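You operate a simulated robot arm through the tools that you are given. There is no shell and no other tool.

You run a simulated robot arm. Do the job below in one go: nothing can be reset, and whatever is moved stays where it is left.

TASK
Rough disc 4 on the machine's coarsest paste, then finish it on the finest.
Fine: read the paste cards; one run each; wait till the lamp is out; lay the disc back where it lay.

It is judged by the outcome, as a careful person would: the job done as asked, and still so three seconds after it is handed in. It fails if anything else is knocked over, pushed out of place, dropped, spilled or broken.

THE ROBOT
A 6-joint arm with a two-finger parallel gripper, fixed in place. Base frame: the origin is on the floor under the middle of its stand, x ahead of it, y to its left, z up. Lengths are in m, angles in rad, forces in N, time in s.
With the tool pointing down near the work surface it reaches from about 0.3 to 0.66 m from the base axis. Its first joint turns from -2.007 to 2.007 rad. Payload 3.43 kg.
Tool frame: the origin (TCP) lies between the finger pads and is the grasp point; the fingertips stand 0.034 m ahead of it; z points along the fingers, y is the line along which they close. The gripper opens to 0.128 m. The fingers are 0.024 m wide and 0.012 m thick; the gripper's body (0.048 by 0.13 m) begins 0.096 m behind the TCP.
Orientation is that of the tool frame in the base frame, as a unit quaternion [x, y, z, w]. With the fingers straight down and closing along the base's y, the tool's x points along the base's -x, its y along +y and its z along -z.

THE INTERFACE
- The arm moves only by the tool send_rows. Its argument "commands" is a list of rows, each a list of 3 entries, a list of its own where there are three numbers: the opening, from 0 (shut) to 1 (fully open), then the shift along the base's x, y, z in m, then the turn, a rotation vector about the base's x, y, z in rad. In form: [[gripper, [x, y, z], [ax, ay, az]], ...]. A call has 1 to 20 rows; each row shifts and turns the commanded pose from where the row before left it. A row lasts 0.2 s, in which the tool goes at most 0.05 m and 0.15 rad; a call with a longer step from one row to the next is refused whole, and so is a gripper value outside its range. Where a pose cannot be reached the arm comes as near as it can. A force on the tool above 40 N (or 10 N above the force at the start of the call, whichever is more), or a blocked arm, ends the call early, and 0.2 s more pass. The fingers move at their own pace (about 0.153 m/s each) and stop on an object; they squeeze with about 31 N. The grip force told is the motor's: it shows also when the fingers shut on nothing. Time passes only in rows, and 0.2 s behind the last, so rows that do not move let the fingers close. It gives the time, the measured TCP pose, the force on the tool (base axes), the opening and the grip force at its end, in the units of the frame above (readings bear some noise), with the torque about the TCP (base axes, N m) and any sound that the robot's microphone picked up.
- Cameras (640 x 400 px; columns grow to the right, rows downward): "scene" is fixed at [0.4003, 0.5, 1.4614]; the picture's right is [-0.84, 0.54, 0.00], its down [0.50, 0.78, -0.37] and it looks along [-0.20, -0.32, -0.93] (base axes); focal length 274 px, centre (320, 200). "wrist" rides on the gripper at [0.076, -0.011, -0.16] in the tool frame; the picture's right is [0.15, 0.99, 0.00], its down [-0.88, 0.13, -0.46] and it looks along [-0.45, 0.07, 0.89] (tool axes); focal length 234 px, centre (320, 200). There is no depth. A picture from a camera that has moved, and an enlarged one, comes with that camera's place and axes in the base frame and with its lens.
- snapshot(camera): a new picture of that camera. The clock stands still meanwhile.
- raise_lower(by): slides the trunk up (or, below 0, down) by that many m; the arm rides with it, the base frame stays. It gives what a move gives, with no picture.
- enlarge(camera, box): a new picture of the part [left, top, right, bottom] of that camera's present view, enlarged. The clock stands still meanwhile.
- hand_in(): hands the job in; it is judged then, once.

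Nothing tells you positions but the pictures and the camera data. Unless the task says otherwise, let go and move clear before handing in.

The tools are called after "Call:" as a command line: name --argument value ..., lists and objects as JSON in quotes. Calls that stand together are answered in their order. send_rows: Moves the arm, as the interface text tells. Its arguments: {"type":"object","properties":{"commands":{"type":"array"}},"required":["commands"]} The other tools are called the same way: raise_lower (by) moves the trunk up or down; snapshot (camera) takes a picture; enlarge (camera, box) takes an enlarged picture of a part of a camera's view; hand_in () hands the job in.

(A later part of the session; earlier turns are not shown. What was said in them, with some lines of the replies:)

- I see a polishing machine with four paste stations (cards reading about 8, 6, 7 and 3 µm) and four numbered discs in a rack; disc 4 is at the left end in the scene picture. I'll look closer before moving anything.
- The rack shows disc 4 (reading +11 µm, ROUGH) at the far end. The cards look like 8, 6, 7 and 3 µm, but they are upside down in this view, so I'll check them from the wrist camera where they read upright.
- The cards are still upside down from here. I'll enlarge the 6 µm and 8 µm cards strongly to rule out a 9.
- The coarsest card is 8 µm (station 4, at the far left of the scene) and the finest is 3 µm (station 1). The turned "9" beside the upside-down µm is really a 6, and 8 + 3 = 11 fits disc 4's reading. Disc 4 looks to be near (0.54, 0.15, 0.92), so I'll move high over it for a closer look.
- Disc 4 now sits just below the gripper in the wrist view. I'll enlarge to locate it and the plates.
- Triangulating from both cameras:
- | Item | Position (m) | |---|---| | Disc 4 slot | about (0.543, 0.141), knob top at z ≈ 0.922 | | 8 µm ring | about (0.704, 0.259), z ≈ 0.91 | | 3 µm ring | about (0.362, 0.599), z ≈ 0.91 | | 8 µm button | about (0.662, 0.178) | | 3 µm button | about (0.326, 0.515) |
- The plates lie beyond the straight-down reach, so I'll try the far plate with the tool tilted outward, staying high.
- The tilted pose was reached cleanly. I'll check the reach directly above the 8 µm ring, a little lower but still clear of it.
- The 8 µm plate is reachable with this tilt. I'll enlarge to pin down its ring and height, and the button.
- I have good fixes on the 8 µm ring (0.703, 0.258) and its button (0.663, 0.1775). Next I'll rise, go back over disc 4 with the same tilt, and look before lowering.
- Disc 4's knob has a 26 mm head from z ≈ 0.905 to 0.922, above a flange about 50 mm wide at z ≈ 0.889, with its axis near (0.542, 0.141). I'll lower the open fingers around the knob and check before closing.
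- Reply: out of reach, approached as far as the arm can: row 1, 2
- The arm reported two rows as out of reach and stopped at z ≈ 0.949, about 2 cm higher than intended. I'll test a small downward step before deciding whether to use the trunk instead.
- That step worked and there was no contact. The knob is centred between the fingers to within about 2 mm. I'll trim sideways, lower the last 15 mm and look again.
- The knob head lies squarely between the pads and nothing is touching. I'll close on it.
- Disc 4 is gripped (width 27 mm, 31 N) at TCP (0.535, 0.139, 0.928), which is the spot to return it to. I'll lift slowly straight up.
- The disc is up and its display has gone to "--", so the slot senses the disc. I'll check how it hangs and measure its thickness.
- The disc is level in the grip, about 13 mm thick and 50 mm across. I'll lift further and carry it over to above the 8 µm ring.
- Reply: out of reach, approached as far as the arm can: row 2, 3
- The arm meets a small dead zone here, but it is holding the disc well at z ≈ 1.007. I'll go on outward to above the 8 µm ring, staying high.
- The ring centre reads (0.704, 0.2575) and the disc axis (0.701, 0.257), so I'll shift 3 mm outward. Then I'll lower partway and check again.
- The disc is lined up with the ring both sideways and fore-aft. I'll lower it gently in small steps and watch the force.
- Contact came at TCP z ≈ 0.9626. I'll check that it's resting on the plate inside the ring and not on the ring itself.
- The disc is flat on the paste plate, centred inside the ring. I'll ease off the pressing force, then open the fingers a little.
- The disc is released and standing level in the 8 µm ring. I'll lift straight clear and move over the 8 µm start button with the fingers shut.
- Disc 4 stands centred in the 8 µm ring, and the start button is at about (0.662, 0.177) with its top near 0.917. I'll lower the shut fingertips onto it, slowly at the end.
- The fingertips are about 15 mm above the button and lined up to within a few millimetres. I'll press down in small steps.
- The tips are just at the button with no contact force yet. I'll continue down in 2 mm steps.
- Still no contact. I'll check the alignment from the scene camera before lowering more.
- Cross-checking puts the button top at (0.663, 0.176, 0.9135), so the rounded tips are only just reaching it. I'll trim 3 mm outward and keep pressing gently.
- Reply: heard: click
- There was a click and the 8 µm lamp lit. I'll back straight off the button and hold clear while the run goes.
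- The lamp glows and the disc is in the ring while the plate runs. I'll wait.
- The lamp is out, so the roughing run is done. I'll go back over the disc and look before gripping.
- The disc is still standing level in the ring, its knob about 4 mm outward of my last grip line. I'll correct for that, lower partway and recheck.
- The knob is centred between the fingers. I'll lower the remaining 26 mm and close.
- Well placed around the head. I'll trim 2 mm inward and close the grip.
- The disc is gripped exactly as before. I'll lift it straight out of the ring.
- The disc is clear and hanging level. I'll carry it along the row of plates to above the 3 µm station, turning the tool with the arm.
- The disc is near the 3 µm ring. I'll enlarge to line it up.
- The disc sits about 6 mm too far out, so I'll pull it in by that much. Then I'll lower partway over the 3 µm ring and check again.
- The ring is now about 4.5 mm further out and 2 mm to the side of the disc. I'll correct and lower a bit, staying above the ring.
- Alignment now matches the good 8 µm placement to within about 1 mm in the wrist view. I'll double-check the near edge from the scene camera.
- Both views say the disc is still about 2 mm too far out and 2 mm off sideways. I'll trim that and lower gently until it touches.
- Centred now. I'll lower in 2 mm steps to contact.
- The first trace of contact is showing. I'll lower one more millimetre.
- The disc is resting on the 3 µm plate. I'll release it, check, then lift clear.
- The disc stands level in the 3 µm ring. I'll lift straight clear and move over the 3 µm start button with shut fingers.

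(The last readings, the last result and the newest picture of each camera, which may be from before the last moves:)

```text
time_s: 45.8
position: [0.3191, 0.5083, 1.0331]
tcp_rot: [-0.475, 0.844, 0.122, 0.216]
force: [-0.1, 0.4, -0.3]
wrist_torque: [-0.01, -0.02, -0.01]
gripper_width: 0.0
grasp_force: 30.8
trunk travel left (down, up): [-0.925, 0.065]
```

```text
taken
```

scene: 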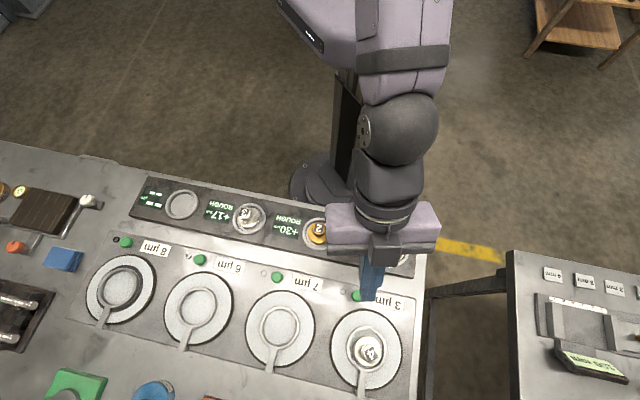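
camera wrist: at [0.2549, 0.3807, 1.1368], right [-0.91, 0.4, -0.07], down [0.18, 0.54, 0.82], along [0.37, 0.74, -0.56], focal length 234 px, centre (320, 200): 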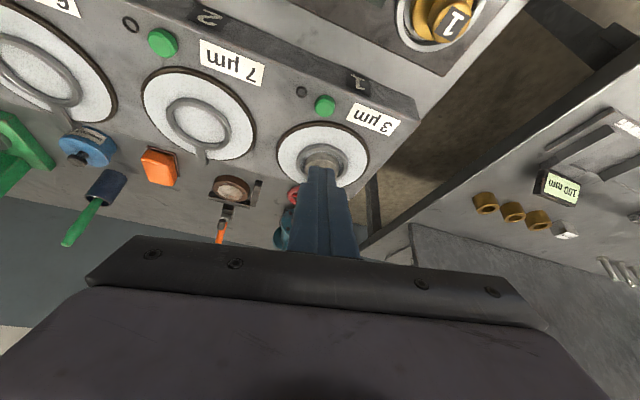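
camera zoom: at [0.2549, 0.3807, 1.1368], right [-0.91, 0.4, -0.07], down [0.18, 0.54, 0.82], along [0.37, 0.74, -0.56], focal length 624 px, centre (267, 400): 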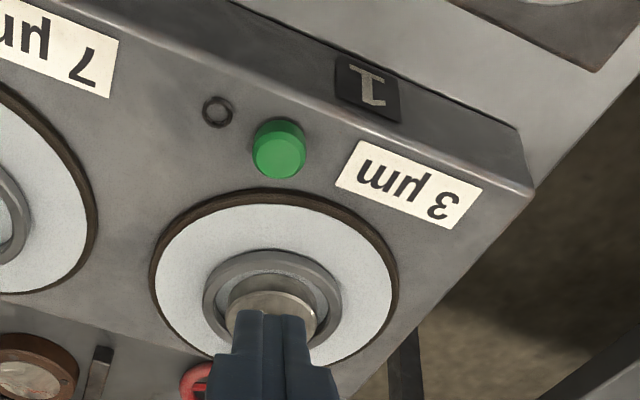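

The 3 µm button is at about (0.3257, 0.515), with its top at the same height as the other one. I'll trim and lower to just above it.

Call:
send_rows --commands '[[0.0, [0.0036, 0.0019, -0.03], [0, 0, 0]], [0.0, [0, 0, -0.03], [0, 0, 0]], [0.0, [0, 0, -0.01], [0, 0, 0]], [0.0, [0, 0, 0], [0, 0, 0]]]'

Call:
enlarge --camera "wrist" --box '[250, 100, 390, 200]'

Call:
enlarge --camera "scene" --box '[320, 250, 420, 330]'

```text
time_s: 46.8
position: [0.3236, 0.512, 0.9633]
tcp_rot: [-0.475, 0.845, 0.123, 0.216]
force: [-0.5, 0.2, 0.0]
wrist_torque: [0.01, 0.03, 0.03]
gripper_width: 0.0
grasp_force: 30.5
trunk travel left (down, up): [-0.925, 0.065]
```

```text
4.00 times, centred on (320, 150) of wrist
camera zoom: at [0.2592, 0.3842, 1.0667], right [-0.91, 0.4, -0.07], down [0.18, 0.54, 0.82], along [0.37, 0.74, -0.56], focal length 937 px, centre (320, 400)
```

zoom: 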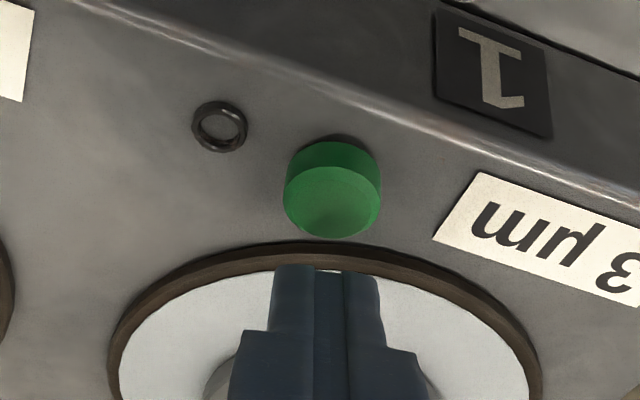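

```text
5.00 times, centred on (370, 290) of scene
camera zoom: at [0.4003, 0.5, 1.4614], right [-0.84, 0.54, 0.0], down [0.5, 0.78, -0.37], along [-0.2, -0.32, -0.93], focal length 1369 px, centre (70, -250)
```

zoom: 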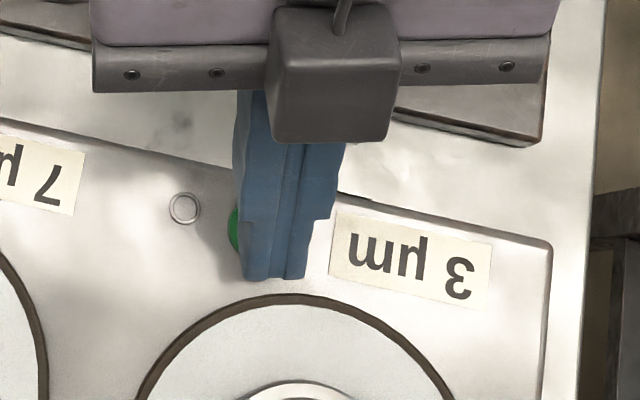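

The tips line up with the button to within 2 mm. I'll go down in decreasing steps and stop on the click.

Call:
send_rows --commands '[[0.0, [-0.001, -0.0015, -0.007], [0, 0, 0]], [0.0, [0, 0, -0.006], [0, 0, 0]], [0.0, [0, 0, -0.003], [0, 0, 0]], [0.0, [0, 0, 0], [0, 0, 0]]]'

Call:
send_rows --commands '[[0.0, [0, 0, -0.0015], [0, 0, 0]], [0.0, [0, 0, -0.001], [0, 0, 0]]]'

```text
time_s: 47.8
position: [0.3216, 0.5126, 0.9465]
tcp_rot: [-0.474, 0.845, 0.122, 0.215]
force: [1.1, 0.8, 1.3]
wrist_torque: [0.01, -0.06, -0.01]
gripper_width: 0.0
grasp_force: 30.4
trunk travel left (down, up): [-0.925, 0.065]
```

```text
time_s: 48.4
position: [0.322, 0.5101, 0.9436]
tcp_rot: [-0.474, 0.845, 0.122, 0.216]
force: [-0.4, 0.3, 1.9]
wrist_torque: [0.04, -0.02, -0.02]
gripper_width: 0.0
grasp_force: 31.1
trunk travel left (down, up): [-0.925, 0.065]
heard: click
```

The button clicked. I'll back straight off without pressing again, then check the lamp.

Call:
send_rows --commands '[[0.0, [0, 0, 0.01], [0, 0, 0]], [0.0, [0, 0, 0.025], [0, 0, 0]], [0.0, [0, 0, 0.03], [0, 0, 0]], [0.0, [0, 0, 0.01], [0, 0, 0]], [0.0, [0, 0, 0], [0, 0, 0]]]'

Call:
snapshot --camera "wrist"

Call:
enlarge --camera "wrist" --box '[240, 50, 440, 200]'

```text
time_s: 49.6
position: [0.3224, 0.5101, 1.0176]
tcp_rot: [-0.475, 0.844, 0.121, 0.215]
force: [0.4, 0.1, 0.8]
wrist_torque: [0.0, 0.0, -0.01]
gripper_width: 0.0
grasp_force: 30.7
trunk travel left (down, up): [-0.925, 0.065]
```

```text
taken
camera wrist: at [0.258, 0.3821, 1.122], right [-0.91, 0.4, -0.07], down [0.18, 0.54, 0.82], along [0.37, 0.74, -0.57], focal length 234 px, centre (320, 200)
```

wrist: 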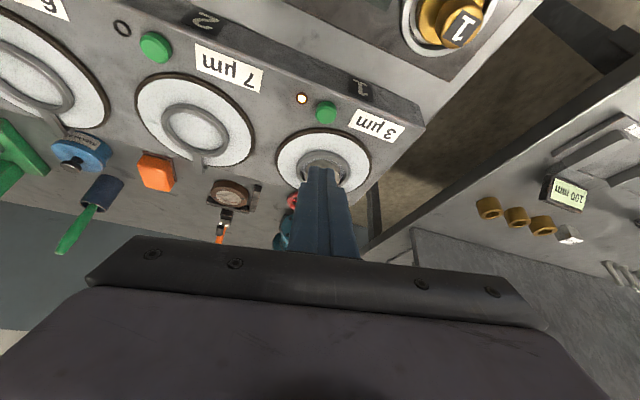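

```text
2.67 times, centred on (340, 125) of wrist
camera zoom: at [0.258, 0.3821, 1.122], right [-0.91, 0.4, -0.07], down [0.18, 0.54, 0.82], along [0.37, 0.74, -0.57], focal length 624 px, centre (267, 400)
```

zoom: 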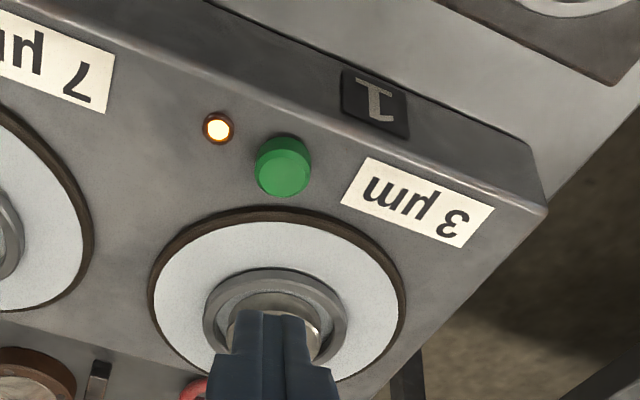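

The 3 µm lamp is lit and the run is going. I'll hold still until it goes out.

Call:
send_rows --commands '[[0.4, [0, 0, 0], [0, 0, 0]], [0.4, [0, 0, 0], [0, 0, 0]], [0.4, [0, 0, 0], [0, 0, 0]], [0.4, [0, 0, 0], [0, 0, 0]], [0.4, [0, 0, 0], [0, 0, 0]], [0.4, [0, 0, 0], [0, 0, 0]], [0.4, [0, 0, 0], [0, 0, 0]], [0.4, [0, 0, 0], [0, 0, 0]], [0.4, [0, 0, 0], [0, 0, 0]], [0.4, [0, 0, 0], [0, 0, 0]], [0.4, [0, 0, 0], [0, 0, 0]], [0.4, [0, 0, 0], [0, 0, 0]], [0.4, [0, 0, 0], [0, 0, 0]], [0.4, [0, 0, 0], [0, 0, 0]], [0.4, [0, 0, 0], [0, 0, 0]]]'

Call:
enlarge --camera "wrist" --box '[240, 50, 440, 200]'

```text
time_s: 52.8
position: [0.3219, 0.5105, 1.0168]
tcp_rot: [-0.474, 0.845, 0.123, 0.216]
force: [-0.3, 0.2, 0.7]
wrist_torque: [0.03, 0.04, 0.02]
gripper_width: 0.0513
grasp_force: 0.0
trunk travel left (down, up): [-0.925, 0.065]
```

```text
2.67 times, centred on (340, 125) of wrist
camera zoom: at [0.258, 0.3821, 1.1217], right [-0.91, 0.4, -0.07], down [0.18, 0.54, 0.82], along [0.37, 0.74, -0.56], focal length 624 px, centre (267, 400)
```

zoom: 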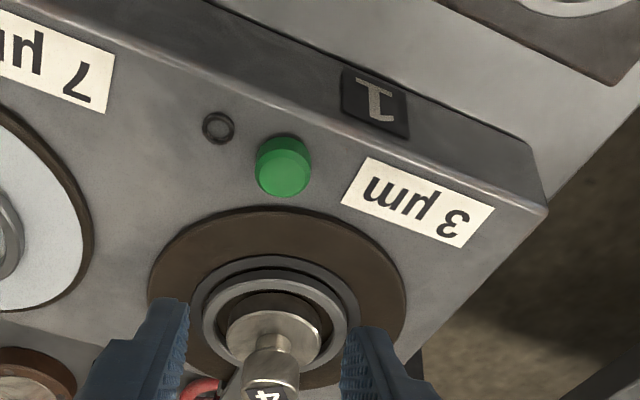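

The lamp is out, but the 3 µm plate now looks brown rather than white, so I'll look closer before touching anything.

Call:
snapshot --camera "wrist"

Call:
snapshot --camera "scene"

Call:
enlarge --camera "scene" --box '[300, 280, 440, 400]'

Call:
enlarge --camera "scene" --box '[60, 220, 200, 340]'

```text
taken
camera wrist: at [0.258, 0.3821, 1.1217], right [-0.91, 0.4, -0.07], down [0.18, 0.54, 0.82], along [0.37, 0.74, -0.56], focal length 234 px, centre (320, 200)
```

wrist: 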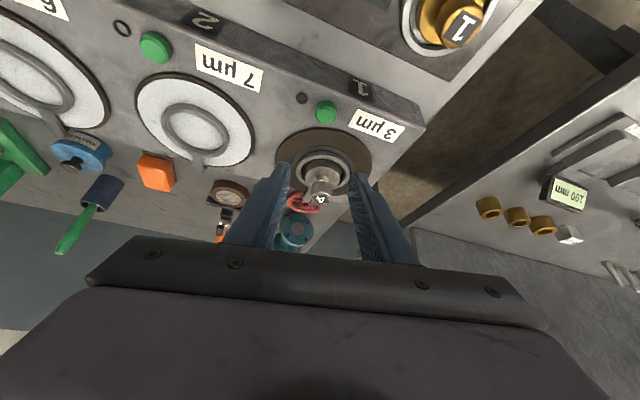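

```text
taken
```

scene: 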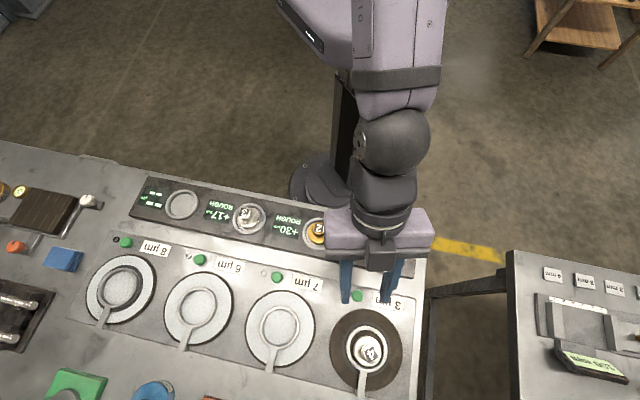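

```text
3.33 times, centred on (370, 340) of scene
camera zoom: at [0.4003, 0.5, 1.4614], right [-0.84, 0.54, 0.0], down [0.5, 0.78, -0.37], along [-0.2, -0.32, -0.93], focal length 912 px, centre (153, -267)
```

zoom: 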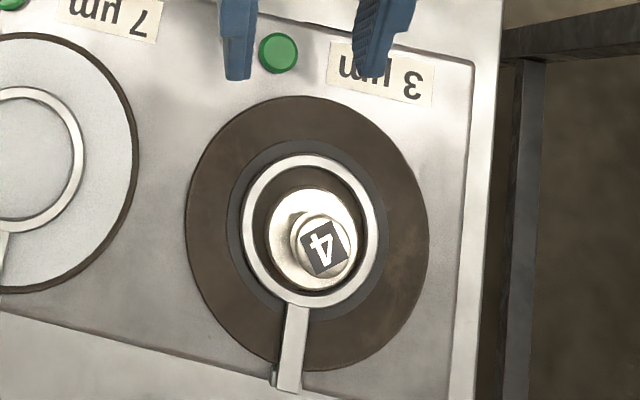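

```text
3.33 times, centred on (130, 280) of scene
camera zoom: at [0.4003, 0.5, 1.4614], right [-0.84, 0.54, 0.0], down [0.5, 0.78, -0.37], along [-0.2, -0.32, -0.93], focal length 912 px, centre (953, -67)
```

zoom: 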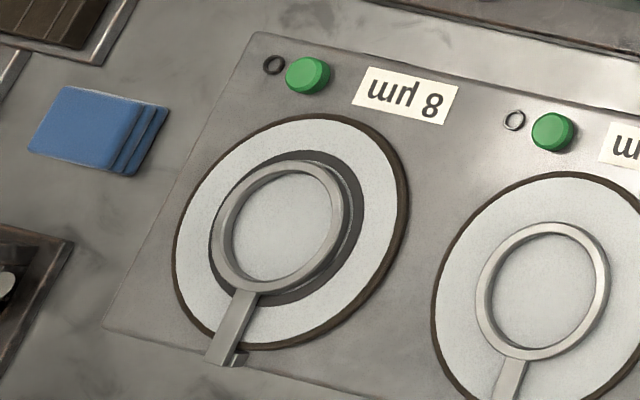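

The lamp is out. The 3 µm plate's white paste film looks used up by the run, but the disc stands level in the ring. I'll go back over it to pick it up, and the slot's display will give the result.

Call:
send_rows --commands '[[0.4, [0.0125, 0.0267, 0.003], [0, 0, 0]], [0.4, [0.0125, 0.0267, 0.002], [0, 0, 0]], [0.4, [0.0125, 0.0267, 0], [0, 0, 0]], [0.4, [0, 0, 0], [0, 0, 0]], [0.4, [0, 0, 0], [0, 0, 0]]]'

Call:
enlarge --camera "wrist" --box '[240, 60, 400, 180]'

```text
time_s: 54.0
position: [0.3616, 0.5903, 1.0248]
tcp_rot: [-0.475, 0.845, 0.122, 0.215]
force: [-0.2, 0.4, 0.6]
wrist_torque: [0.02, 0.01, 0.0]
gripper_width: 0.0514
grasp_force: 0.0
trunk travel left (down, up): [-0.925, 0.065]
```

```text
3.33 times, centred on (320, 120) of wrist
camera zoom: at [0.2963, 0.462, 1.1283], right [-0.91, 0.4, -0.07], down [0.18, 0.54, 0.82], along [0.37, 0.74, -0.57], focal length 781 px, centre (320, 467)
```

zoom: 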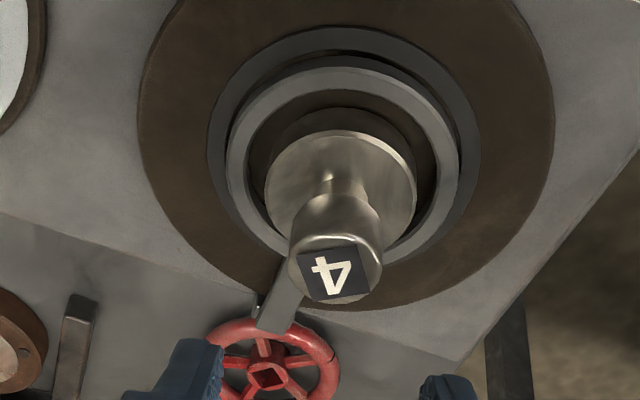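

The disc view matches the earlier pick-up hover closely. I'll descend partway with a small sideways trim and check.

Call:
send_rows --commands '[[0.4, [-0.0013, 0.0008, -0.02], [0, 0, 0]], [0.4, [0, 0, -0.018], [0, 0, 0]], [0.4, [0, 0, 0], [0, 0, 0]]]'

Call:
enlarge --camera "wrist" --box '[240, 90, 400, 210]'

```text
time_s: 54.8
position: [0.3593, 0.592, 0.9869]
tcp_rot: [-0.475, 0.845, 0.122, 0.215]
force: [0.5, 0.1, 0.2]
wrist_torque: [0.02, 0.01, 0.02]
gripper_width: 0.0514
grasp_force: 0.1
trunk travel left (down, up): [-0.925, 0.065]
```

```text
3.33 times, centred on (320, 150) of wrist
camera zoom: at [0.2947, 0.463, 1.0904], right [-0.91, 0.4, -0.07], down [0.18, 0.54, 0.82], along [0.37, 0.74, -0.56], focal length 781 px, centre (320, 367)
```

zoom: 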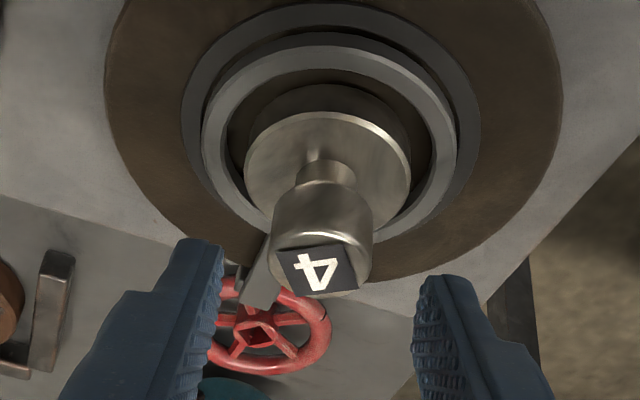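

The knob is centred between the fingers. I'll lower the rest and close.

Call:
send_rows --commands '[[0.4, [0.0003, 0.0005, -0.012], [0, 0, 0]], [0.4, [0, 0, -0.009], [0, 0, 0]], [0.4, [0, 0, -0.004], [0, 0, 0]], [0.4, [0, 0, 0], [0, 0, 0]]]'

Call:
enlarge --camera "wrist" --box '[240, 90, 400, 210]'

```text
time_s: 55.8
position: [0.3592, 0.5894, 0.9612]
tcp_rot: [-0.475, 0.845, 0.122, 0.216]
force: [-0.1, 0.2, 0.2]
wrist_torque: [0.01, -0.05, -0.01]
gripper_width: 0.0511
grasp_force: 0.1
trunk travel left (down, up): [-0.925, 0.065]
```

```text
3.33 times, centred on (320, 150) of wrist
camera zoom: at [0.2946, 0.4626, 1.0649], right [-0.91, 0.4, -0.07], down [0.18, 0.54, 0.82], along [0.37, 0.74, -0.56], focal length 781 px, centre (320, 367)
```

zoom: 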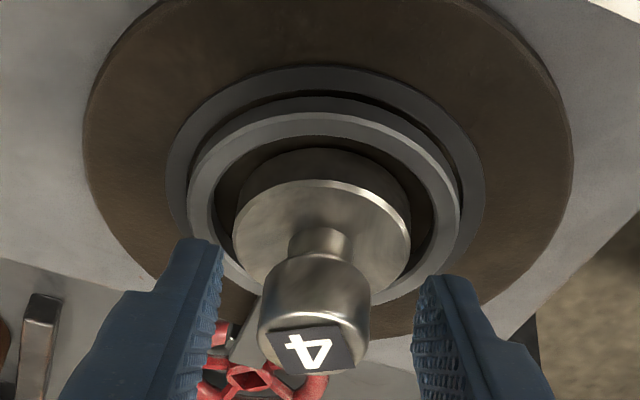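

Good. Closing the grip.

Call:
send_rows --commands '[[0.2, [0, 0, 0], [0, 0, 0]], [0.0, [0, 0, 0], [0, 0, 0]], [0.0, [0, 0, 0], [0, 0, 0]], [0.0, [0, 0, 0], [0, 0, 0]]]'

Call:
send_rows --commands '[[0.0, [0, 0, 0.004], [0, 0, 0]], [0.0, [0, 0, 0.01], [0, 0, 0]], [0.0, [0, 0, 0.02], [0, 0, 0]], [0.0, [0, 0, 0.025], [0, 0, 0]], [0.0, [0, 0, 0.015], [0, 0, 0]], [0.0, [0, 0, 0], [0, 0, 0]]]'

Call:
snapshot --camera "wrist"

Call:
enlarge --camera "wrist" --box '[230, 50, 420, 200]'

```text
time_s: 56.8
position: [0.3582, 0.5913, 0.9605]
tcp_rot: [-0.474, 0.845, 0.122, 0.216]
force: [1.3, -0.2, 0.7]
wrist_torque: [0.04, -0.04, -0.04]
gripper_width: 0.0269
grasp_force: 31.1
trunk travel left (down, up): [-0.925, 0.065]
```

```text
time_s: 58.2
position: [0.3579, 0.5918, 1.0348]
tcp_rot: [-0.474, 0.845, 0.122, 0.215]
force: [0.8, 0.5, -2.3]
wrist_torque: [-0.01, 0.01, 0.0]
gripper_width: 0.0275
grasp_force: 31.0
trunk travel left (down, up): [-0.925, 0.065]
```

```text
taken
camera wrist: at [0.2945, 0.4639, 1.1387], right [-0.91, 0.4, -0.07], down [0.18, 0.54, 0.82], along [0.37, 0.74, -0.57], focal length 234 px, centre (320, 200)
```

wrist: 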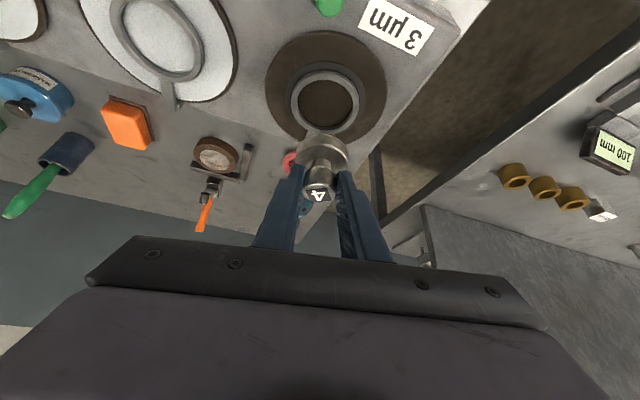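

```text
2.67 times, centred on (325, 125) of wrist
camera zoom: at [0.2945, 0.4639, 1.1387], right [-0.91, 0.4, -0.07], down [0.18, 0.54, 0.82], along [0.37, 0.74, -0.57], focal length 624 px, centre (307, 400)
```

zoom: 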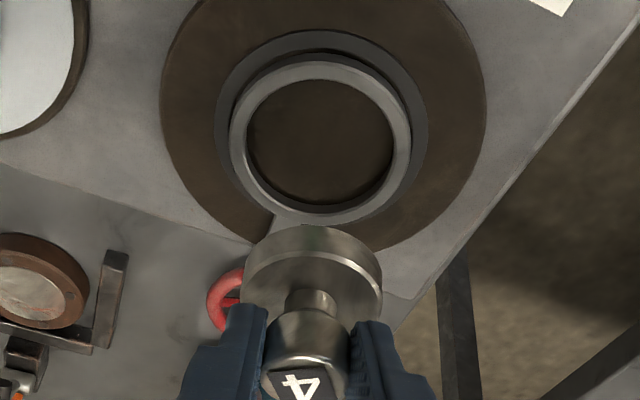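

The disc is gripped and clear of the ring. I'll carry it back toward slot 4, staying high over the rack and turning the tool back.

Call:
send_rows --commands '[[0.0, [0.01638, -0.0245, 0], [0, 0, -0.0421]], [0.0, [0.01638, -0.0245, 0], [0, 0, -0.0421]], [0.0, [0.01638, -0.0245, 0], [0, 0, -0.0421]], [0.0, [0.01638, -0.0245, 0], [0, 0, -0.0421]], [0.0, [0.01638, -0.0245, 0], [0, 0, -0.0421]], [0.0, [0.01638, -0.0245, 0], [0, 0, -0.0421]], [0.0, [0.01638, -0.0245, 0], [0, 0, -0.0421]], [0.0, [0.01638, -0.0245, 0], [0, 0, -0.0421]], [0.0, [0, 0, 0], [0, 0, 0]]]'

Call:
send_rows --commands '[[0.0, [0.01638, -0.0245, 0], [0, 0, -0.0421]], [0.0, [0.01638, -0.0245, 0], [0, 0, -0.0421]], [0.0, [0.01638, -0.0245, 0], [0, 0, -0.0421]], [0.0, [0.01638, -0.0245, 0], [0, 0, -0.0421]], [0.0, [0.01638, -0.0245, 0], [0, 0, -0.0421]], [0.0, [0.01638, -0.0245, 0], [0, 0, -0.0421]], [0.0, [0.01638, -0.0245, 0], [0, 0, -0.0421]], [0.0, [0.01638, -0.0245, 0], [0, 0, -0.0421]], [0.0, [0, 0, 0], [0, 0, 0]]]'

Call:
snapshot --camera "wrist"

```text
time_s: 60.2
position: [0.4895, 0.3952, 1.0344]
tcp_rot: [-0.326, 0.912, 0.084, 0.233]
force: [0.3, 0.7, -3.1]
wrist_torque: [-0.04, 0.0, 0.0]
gripper_width: 0.027
grasp_force: 31.1
trunk travel left (down, up): [-0.925, 0.065]
```

```text
time_s: 62.2
position: [0.62, 0.1986, 1.0362]
tcp_rot: [-0.17, 0.954, 0.044, 0.243]
force: [0.6, -1.1, -2.5]
wrist_torque: [-0.04, 0.05, -0.02]
gripper_width: 0.027
grasp_force: 30.5
trunk travel left (down, up): [-0.925, 0.065]
```

```text
taken
camera wrist: at [0.4921, 0.138, 1.1401], right [-0.46, 0.88, -0.07], down [0.48, 0.31, 0.82], along [0.75, 0.35, -0.57], focal length 234 px, centre (320, 200)
```

wrist: 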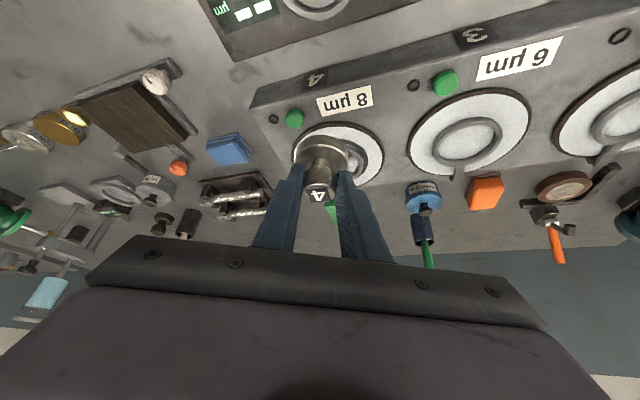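

The disc is hanging well. I'll move in over slot 4.

Call:
send_rows --commands '[[0.0, [-0.0213, -0.015, 0], [0, 0, 0]], [0.0, [-0.0213, -0.015, 0], [0, 0, 0]], [0.0, [-0.0213, -0.015, 0], [0, 0, 0]], [0.0, [-0.0213, -0.015, 0], [0, 0, 0]], [0.0, [0, 0, 0], [0, 0, 0]]]'

Call:
enlarge --camera "wrist" --box '[230, 40, 420, 200]'

```text
time_s: 63.4
position: [0.5358, 0.1386, 1.035]
tcp_rot: [-0.169, 0.954, 0.044, 0.243]
force: [0.0, -0.4, -3.2]
wrist_torque: [0.0, 0.05, -0.02]
gripper_width: 0.027
grasp_force: 31.3
trunk travel left (down, up): [-0.925, 0.065]
```

```text
2.50 times, centred on (325, 120) of wrist
camera zoom: at [0.4062, 0.0787, 1.1394], right [-0.46, 0.89, -0.07], down [0.48, 0.31, 0.82], along [0.75, 0.35, -0.57], focal length 585 px, centre (308, 400)
```

zoom: 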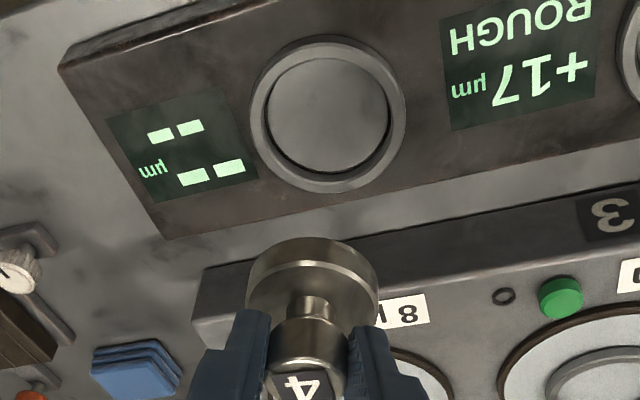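

The disc is over the slot. I'll lower in modest steps, watching for the dead zone met here before.

Call:
send_rows --commands '[[0.0, [0, 0, -0.012], [0, 0, 0]], [0.0, [0, 0, -0.012], [0, 0, 0]], [0.0, [0, 0, -0.012], [0, 0, 0]], [0.0, [0, 0, 0], [0, 0, 0]]]'

```text
time_s: 64.4
position: [0.5356, 0.1399, 1.0058]
tcp_rot: [-0.17, 0.954, 0.045, 0.243]
force: [0.6, 0.1, -2.5]
wrist_torque: [0.01, 0.04, 0.04]
gripper_width: 0.027
grasp_force: 30.7
out of reach, approached as far as the arm can: row 3
trunk travel left (down, up): [-0.925, 0.065]
```

Call:
send_rows --commands '[[0.0, [0, 0, -0.012], [0, 0, 0]], [0.0, [0, 0, -0.012], [0, 0, 0]], [0.0, [0, 0, 0], [0, 0, 0]]]'

```text
time_s: 65.2
position: [0.5368, 0.1398, 0.9964]
tcp_rot: [-0.169, 0.954, 0.046, 0.243]
force: [0.5, -0.3, -3.0]
wrist_torque: [0.0, 0.06, 0.02]
gripper_width: 0.0269
grasp_force: 31.0
out of reach, approached as far as the arm can: row 1, 2
trunk travel left (down, up): [-0.925, 0.065]
```

The arm creeps through it without upsetting the disc. I'll continue downward a little at a time.

Call:
send_rows --commands '[[0.0, [0, 0, -0.015], [0, 0, 0]], [0.0, [0, 0, 0], [0, 0, 0]]]'

Call:
send_rows --commands '[[0.0, [0, 0, -0.01], [0, 0, 0]], [0.0, [0, 0, 0], [0, 0, 0]]]'

```text
time_s: 65.8
position: [0.5363, 0.1409, 0.9812]
tcp_rot: [-0.169, 0.954, 0.044, 0.243]
force: [0.3, 0.3, -3.7]
wrist_torque: [-0.01, 0.01, 0.01]
gripper_width: 0.0271
grasp_force: 31.0
trunk travel left (down, up): [-0.925, 0.065]
```

```text
time_s: 66.4
position: [0.5369, 0.1406, 0.9696]
tcp_rot: [-0.169, 0.954, 0.044, 0.243]
force: [0.2, -0.4, -2.6]
wrist_torque: [0.01, 0.05, 0.0]
gripper_width: 0.027
grasp_force: 30.7
trunk travel left (down, up): [-0.925, 0.065]
```

I'm past the dead zone at z ≈ 0.97. I'll compare with the picture taken just after first lifting the disc out.

Call:
enlarge --camera "wrist" --box '[250, 80, 410, 200]'

Call:
enlarge --camera "scene" --box '[140, 170, 220, 220]'

```text
3.33 times, centred on (330, 140) of wrist
camera zoom: at [0.4066, 0.0799, 1.0741], right [-0.46, 0.88, -0.07], down [0.48, 0.31, 0.82], along [0.75, 0.35, -0.56], focal length 781 px, centre (287, 400)
```

zoom: 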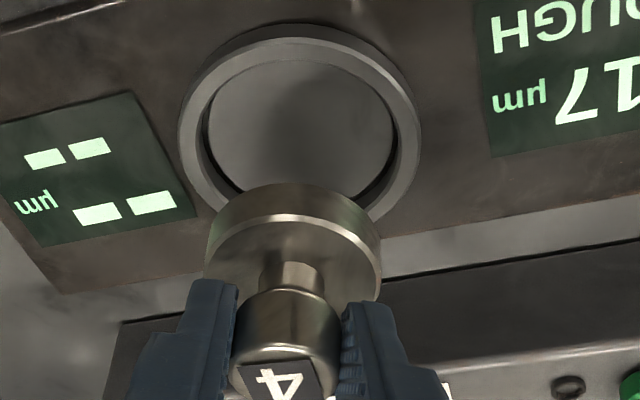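

```text
8.00 times, centred on (180, 195) of scene
camera zoom: at [0.4003, 0.5, 1.4614], right [-0.84, 0.54, 0.0], down [0.5, 0.78, -0.37], along [-0.2, -0.32, -0.93], focal length 2190 px, centre (1440, 240)
```

zoom: 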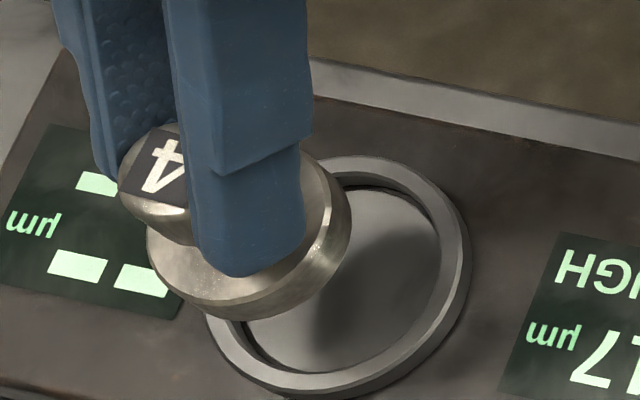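

The disc now sits about 5–6 mm outward of where it did when lifted, partly from the grip and partly from the arm. I'll shift it back over the slot centre and recheck.

Call:
send_rows --commands '[[0.0, [-0.0048, -0.0037, 0], [0, 0, 0]], [0.0, [0, 0, -0.004], [0, 0, 0]], [0.0, [0, 0, 0], [0, 0, 0]]]'

Call:
enlarge --camera "wrist" --box '[250, 80, 410, 200]'

Call:
enlarge --camera "scene" --box '[140, 170, 220, 220]'

```text
time_s: 67.2
position: [0.5315, 0.1368, 0.9663]
tcp_rot: [-0.169, 0.954, 0.044, 0.244]
force: [-0.3, 0.6, -2.5]
wrist_torque: [0.01, 0.04, -0.01]
gripper_width: 0.0272
grasp_force: 31.4
trunk travel left (down, up): [-0.925, 0.065]
```

```text
3.33 times, centred on (330, 140) of wrist
camera zoom: at [0.4016, 0.077, 1.0698], right [-0.46, 0.88, -0.07], down [0.48, 0.31, 0.82], along [0.75, 0.35, -0.56], focal length 781 px, centre (287, 400)
```

zoom: 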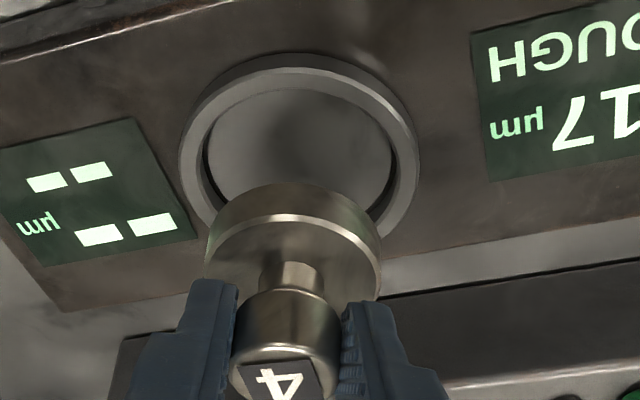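

```text
8.00 times, centred on (180, 195) of scene
camera zoom: at [0.4003, 0.5, 1.4614], right [-0.84, 0.54, 0.0], down [0.5, 0.78, -0.37], along [-0.2, -0.32, -0.93], focal length 2190 px, centre (1440, 240)
```

zoom: 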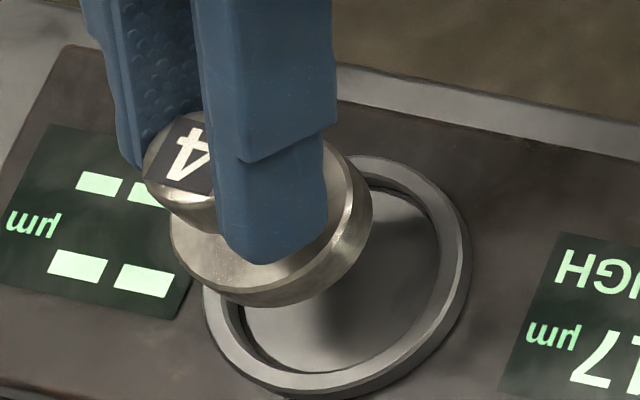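

Now it matches the reference view to about 1 mm. I'll lower toward the slot floor in steps.

Call:
send_rows --commands '[[0.0, [0.001, -0.0005, -0.006], [0, 0, 0]], [0.0, [0, 0, -0.008], [0, 0, 0]], [0.0, [0, 0, -0.008], [0, 0, 0]], [0.0, [0, 0, 0], [0, 0, 0]]]'

Call:
enlarge --camera "wrist" --box '[250, 80, 410, 200]'

Call:
enlarge --camera "scene" --box '[140, 170, 220, 220]'

```text
time_s: 68.2
position: [0.5333, 0.1381, 0.9436]
tcp_rot: [-0.169, 0.954, 0.043, 0.244]
force: [-0.3, -0.2, -2.5]
wrist_torque: [-0.02, 0.06, -0.01]
gripper_width: 0.0271
grasp_force: 30.4
trunk travel left (down, up): [-0.925, 0.065]
```

```text
3.33 times, centred on (330, 140) of wrist
camera zoom: at [0.4035, 0.0771, 1.0472], right [-0.46, 0.88, -0.07], down [0.48, 0.31, 0.82], along [0.75, 0.35, -0.56], focal length 781 px, centre (287, 400)
```

zoom: 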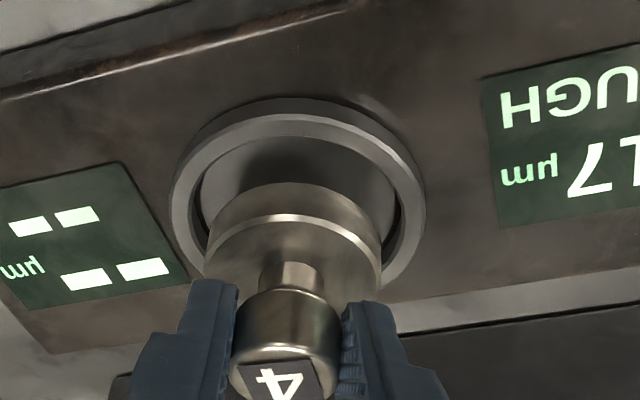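

```text
8.00 times, centred on (180, 195) of scene
camera zoom: at [0.4003, 0.5, 1.4614], right [-0.84, 0.54, 0.0], down [0.5, 0.78, -0.37], along [-0.2, -0.32, -0.93], focal length 2190 px, centre (1440, 240)
```

zoom: 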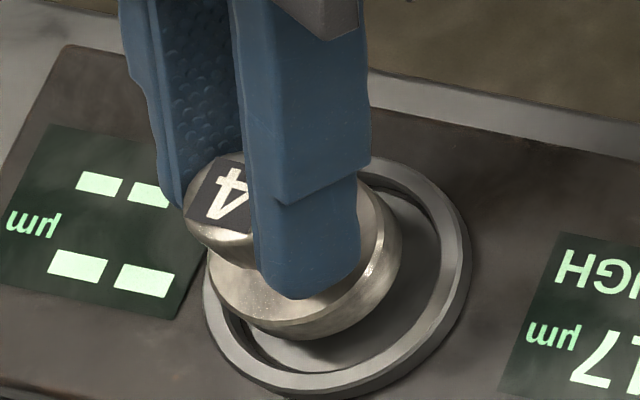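

The disc is entering the slot centred. I'll keep lowering gently to contact.

Call:
send_rows --commands '[[0.0, [0, 0, -0.005], [0, 0, 0]], [0.0, [0, 0, -0.004], [0, 0, 0]], [0.0, [0, 0, -0.002], [0, 0, 0]], [0.0, [0, 0, 0], [0, 0, 0]]]'

Call:
send_rows --commands '[[0.0, [0, 0, -0.0015], [0, 0, 0]], [0.0, [0, 0, -0.0015], [0, 0, 0]], [0.0, [0, 0, 0], [0, 0, 0]]]'

Call:
enlarge --camera "wrist" --box '[250, 80, 410, 200]'

```text
time_s: 69.2
position: [0.5335, 0.1393, 0.9323]
tcp_rot: [-0.17, 0.954, 0.044, 0.243]
force: [-0.7, 0.0, -3.0]
wrist_torque: [0.0, 0.06, 0.03]
gripper_width: 0.0269
grasp_force: 31.2
trunk travel left (down, up): [-0.925, 0.065]
```

```text
time_s: 70.0
position: [0.5325, 0.1375, 0.9294]
tcp_rot: [-0.169, 0.954, 0.044, 0.243]
force: [0.6, 0.5, -2.8]
wrist_torque: [-0.03, -0.01, 0.0]
gripper_width: 0.0269
grasp_force: 30.7
trunk travel left (down, up): [-0.925, 0.065]
```

```text
3.33 times, centred on (330, 140) of wrist
camera zoom: at [0.4033, 0.0769, 1.033], right [-0.46, 0.88, -0.07], down [0.48, 0.31, 0.82], along [0.75, 0.35, -0.57], focal length 781 px, centre (287, 400)
```

zoom: 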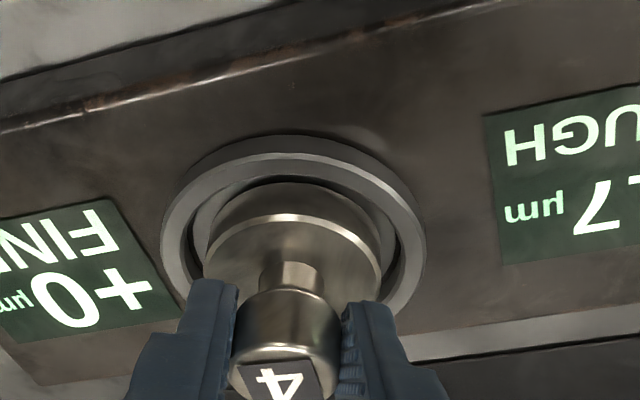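

The display now reads "+0 µm FINE…", so the finish is right. I'll lower the last millimetre to contact.

Call:
send_rows --commands '[[0.0, [0, 0, -0.001], [0, 0, 0]], [0.0, [0, 0, 0], [0, 0, 0]]]'

Call:
send_rows --commands '[[0.0, [0, 0, -0.001], [0, 0, 0]], [0.0, [0, 0, 0], [0, 0, 0]]]'

```text
time_s: 70.6
position: [0.5327, 0.1368, 0.9285]
tcp_rot: [-0.169, 0.954, 0.044, 0.243]
force: [0.4, -0.1, -2.7]
wrist_torque: [-0.04, 0.05, 0.0]
gripper_width: 0.027
grasp_force: 30.7
trunk travel left (down, up): [-0.925, 0.065]
```

```text
time_s: 71.2
position: [0.5332, 0.1363, 0.9283]
tcp_rot: [-0.169, 0.954, 0.045, 0.243]
force: [0.4, 0.4, -2.4]
wrist_torque: [0.01, 0.03, 0.0]
gripper_width: 0.0269
grasp_force: 31.1
trunk travel left (down, up): [-0.925, 0.065]
```

Call:
send_rows --commands '[[0.0, [0, 0, -0.001], [0, 0, 0]], [0.0, [0, 0, 0], [0, 0, 0]]]'

Call:
send_rows --commands '[[0.0, [0, 0, -0.0008], [0, 0, 0]], [0.0, [0, 0, 0], [0, 0, 0]]]'

Call:
enlarge --camera "wrist" --box '[250, 80, 410, 200]'

```text
time_s: 71.8
position: [0.5342, 0.1369, 0.9269]
tcp_rot: [-0.17, 0.954, 0.045, 0.244]
force: [0.1, -1.7, 1.5]
wrist_torque: [-0.16, 0.0, -0.04]
gripper_width: 0.0268
grasp_force: 30.9
trunk travel left (down, up): [-0.925, 0.065]
```

```text
time_s: 72.4
position: [0.5328, 0.1367, 0.9273]
tcp_rot: [-0.17, 0.954, 0.046, 0.245]
force: [0.8, -0.2, 8.3]
wrist_torque: [-0.18, 0.03, 0.04]
gripper_width: 0.0268
grasp_force: 30.7
trunk travel left (down, up): [-0.925, 0.065]
```

```text
3.33 times, centred on (330, 140) of wrist
camera zoom: at [0.4032, 0.0765, 1.031], right [-0.46, 0.88, -0.07], down [0.47, 0.31, 0.82], along [0.75, 0.35, -0.56], focal length 781 px, centre (287, 400)
```

zoom: 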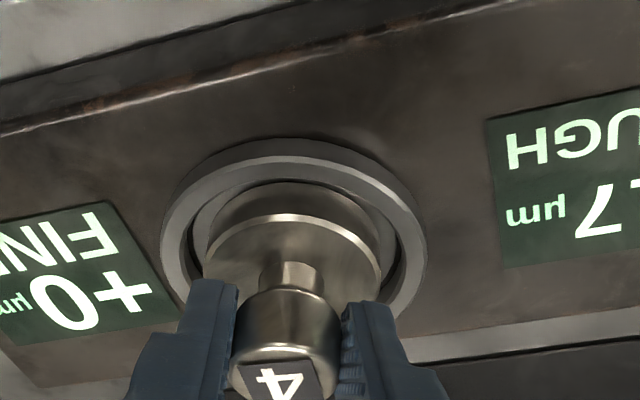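

The disc is on the slot floor and the display reads +0. I'll relieve the pressure, release, and check before lifting off.

Call:
send_rows --commands '[[0.0, [0, 0, 0.0015], [0, 0, 0]], [0.0, [0, 0, 0], [0, 0, 0]]]'

Call:
send_rows --commands '[[0.3, [0, 0, 0], [0, 0, 0]], [0.42, [0, 0, 0], [0, 0, 0]], [0.42, [0, 0, 0], [0, 0, 0]]]'

Call:
enlarge --camera "wrist" --box '[240, 90, 400, 210]'

```text
time_s: 73.0
position: [0.5314, 0.1365, 0.9268]
tcp_rot: [-0.17, 0.954, 0.045, 0.242]
force: [0.5, 0.6, 0.7]
wrist_torque: [0.01, -0.14, 0.0]
gripper_width: 0.0269
grasp_force: 30.9
trunk travel left (down, up): [-0.925, 0.065]
```

```text
time_s: 73.8
position: [0.5325, 0.137, 0.9271]
tcp_rot: [-0.17, 0.954, 0.045, 0.243]
force: [-0.1, -0.3, -0.8]
wrist_torque: [0.0, -0.02, -0.03]
gripper_width: 0.0537
grasp_force: 0.0
trunk travel left (down, up): [-0.925, 0.065]
```

```text
3.33 times, centred on (320, 150) of wrist
camera zoom: at [0.4033, 0.0768, 1.032], right [-0.46, 0.88, -0.07], down [0.48, 0.31, 0.82], along [0.75, 0.35, -0.57], focal length 781 px, centre (320, 367)
```

zoom: 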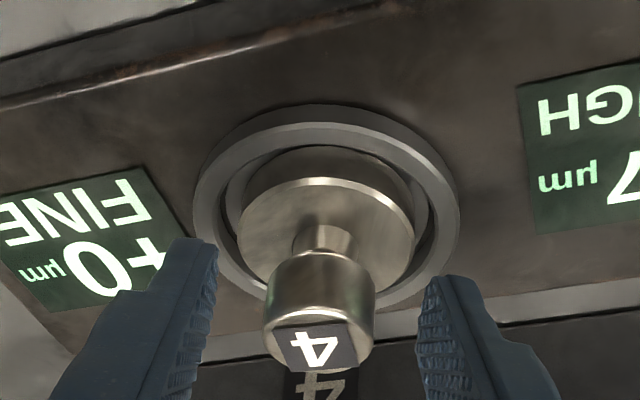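

The display reads "+0 µm FINE" and the disc stands free in its slot. I'll lift straight off, then move up and clear.

Call:
send_rows --commands '[[0.42, [0, 0, 0.01], [0, 0, 0]], [0.42, [0, 0, 0.015], [0, 0, 0]], [0.42, [0, 0, 0.015], [0, 0, 0]], [0.42, [0, 0, 0.012], [0, 0, 0]], [0.42, [0, 0, 0], [0, 0, 0]]]'

Call:
enlarge --camera "scene" --box '[120, 160, 240, 235]'

```text
time_s: 75.0
position: [0.5321, 0.1375, 0.9794]
tcp_rot: [-0.169, 0.954, 0.045, 0.243]
force: [0.2, 0.6, -0.8]
wrist_torque: [0.01, -0.02, -0.02]
gripper_width: 0.0536
grasp_force: 0.0
trunk travel left (down, up): [-0.925, 0.065]
```

```text
5.33 times, centred on (180, 198) of scene
camera zoom: at [0.4003, 0.5, 1.4614], right [-0.84, 0.54, 0.0], down [0.5, 0.78, -0.37], along [-0.2, -0.32, -0.93], focal length 1460 px, centre (1067, 213)
```

zoom: 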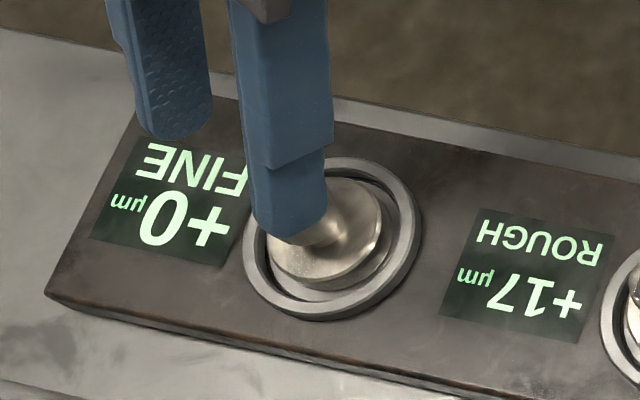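

The tips are clear above the knob. I'll raise the trunk to get straight up through the dead zone, then swing away.

Call:
raise_lower --by 0.06

Call:
send_rows --commands '[[0.42, [0.01, -0.03, 0.02], [0, 0, 0]], [0.42, [0.01, -0.03, 0.02], [0, 0, 0]], [0.42, [0.01, -0.03, 0.02], [0, 0, 0]], [0.42, [0, 0, 0], [0, 0, 0]]]'

Call:
snapshot --camera "scene"

Call:
snapshot --camera "wrist"

Call:
enlarge --camera "scene" --box '[120, 160, 240, 235]'

```text
time_s: 76.0
position: [0.5338, 0.1368, 1.0394]
tcp_rot: [-0.169, 0.954, 0.043, 0.243]
force: [0.0, -0.2, -0.2]
wrist_torque: [0.01, 0.01, -0.01]
gripper_width: 0.054
grasp_force: 0.0
trunk travel left (down, up): [-0.985, 0.005]
```

```text
time_s: 77.0
position: [0.5628, 0.0456, 1.0995]
tcp_rot: [-0.169, 0.954, 0.044, 0.243]
force: [0.8, 0.7, 0.1]
wrist_torque: [-0.03, -0.01, 0.0]
gripper_width: 0.0536
grasp_force: 0.0
trunk travel left (down, up): [-0.985, 0.005]
```

```text
taken
```

scene: 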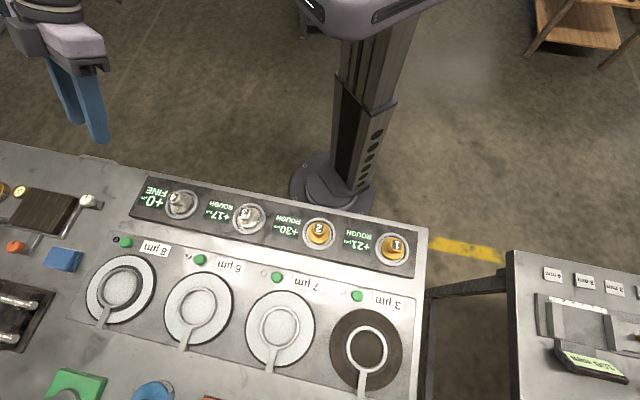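

```text
taken
camera wrist: at [0.4337, -0.0148, 1.2036], right [-0.46, 0.88, -0.07], down [0.48, 0.31, 0.82], along [0.75, 0.35, -0.57], focal length 234 px, centre (320, 200)
```

wrist: 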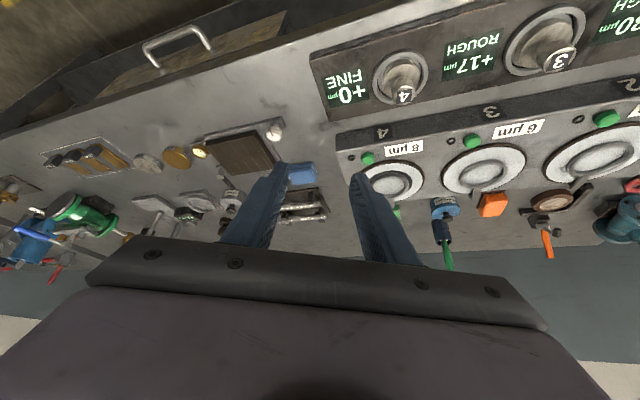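

```text
5.33 times, centred on (180, 198) of scene
camera zoom: at [0.4003, 0.5, 1.4614], right [-0.84, 0.54, 0.0], down [0.5, 0.78, -0.37], along [-0.2, -0.32, -0.93], focal length 1460 px, centre (1067, 213)
```

zoom: 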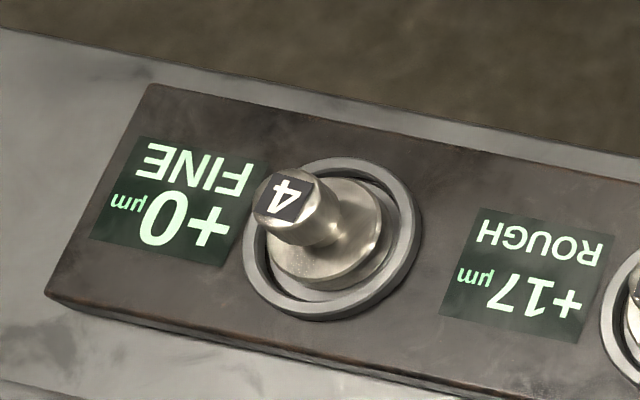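

Disc 4 is level in its own slot and reads "+0 µm FINE". Both lamps are out, the other discs haven't moved, and the arm is clear with the gripper open. I'm handing in.

Call:
hand_in

```text
The job is handed in.
```

Disc 4 was roughed on the coarsest paste (8 µm) and finished on the finest (3 µm). It had one run on each, and I waited for the lamp to go out both times.

It is back in its own slot, and the display there reads "+0 µm FINE" (it read "+11 µm ROUGH" at the start). It sits within a couple of millimetres of its original position.

The 3 µm plate changed from white to brown during its run, so its paste may be used up. The other discs and everything else in view looked undisturbed, and the arm was clear with the gripper open when I handed in.
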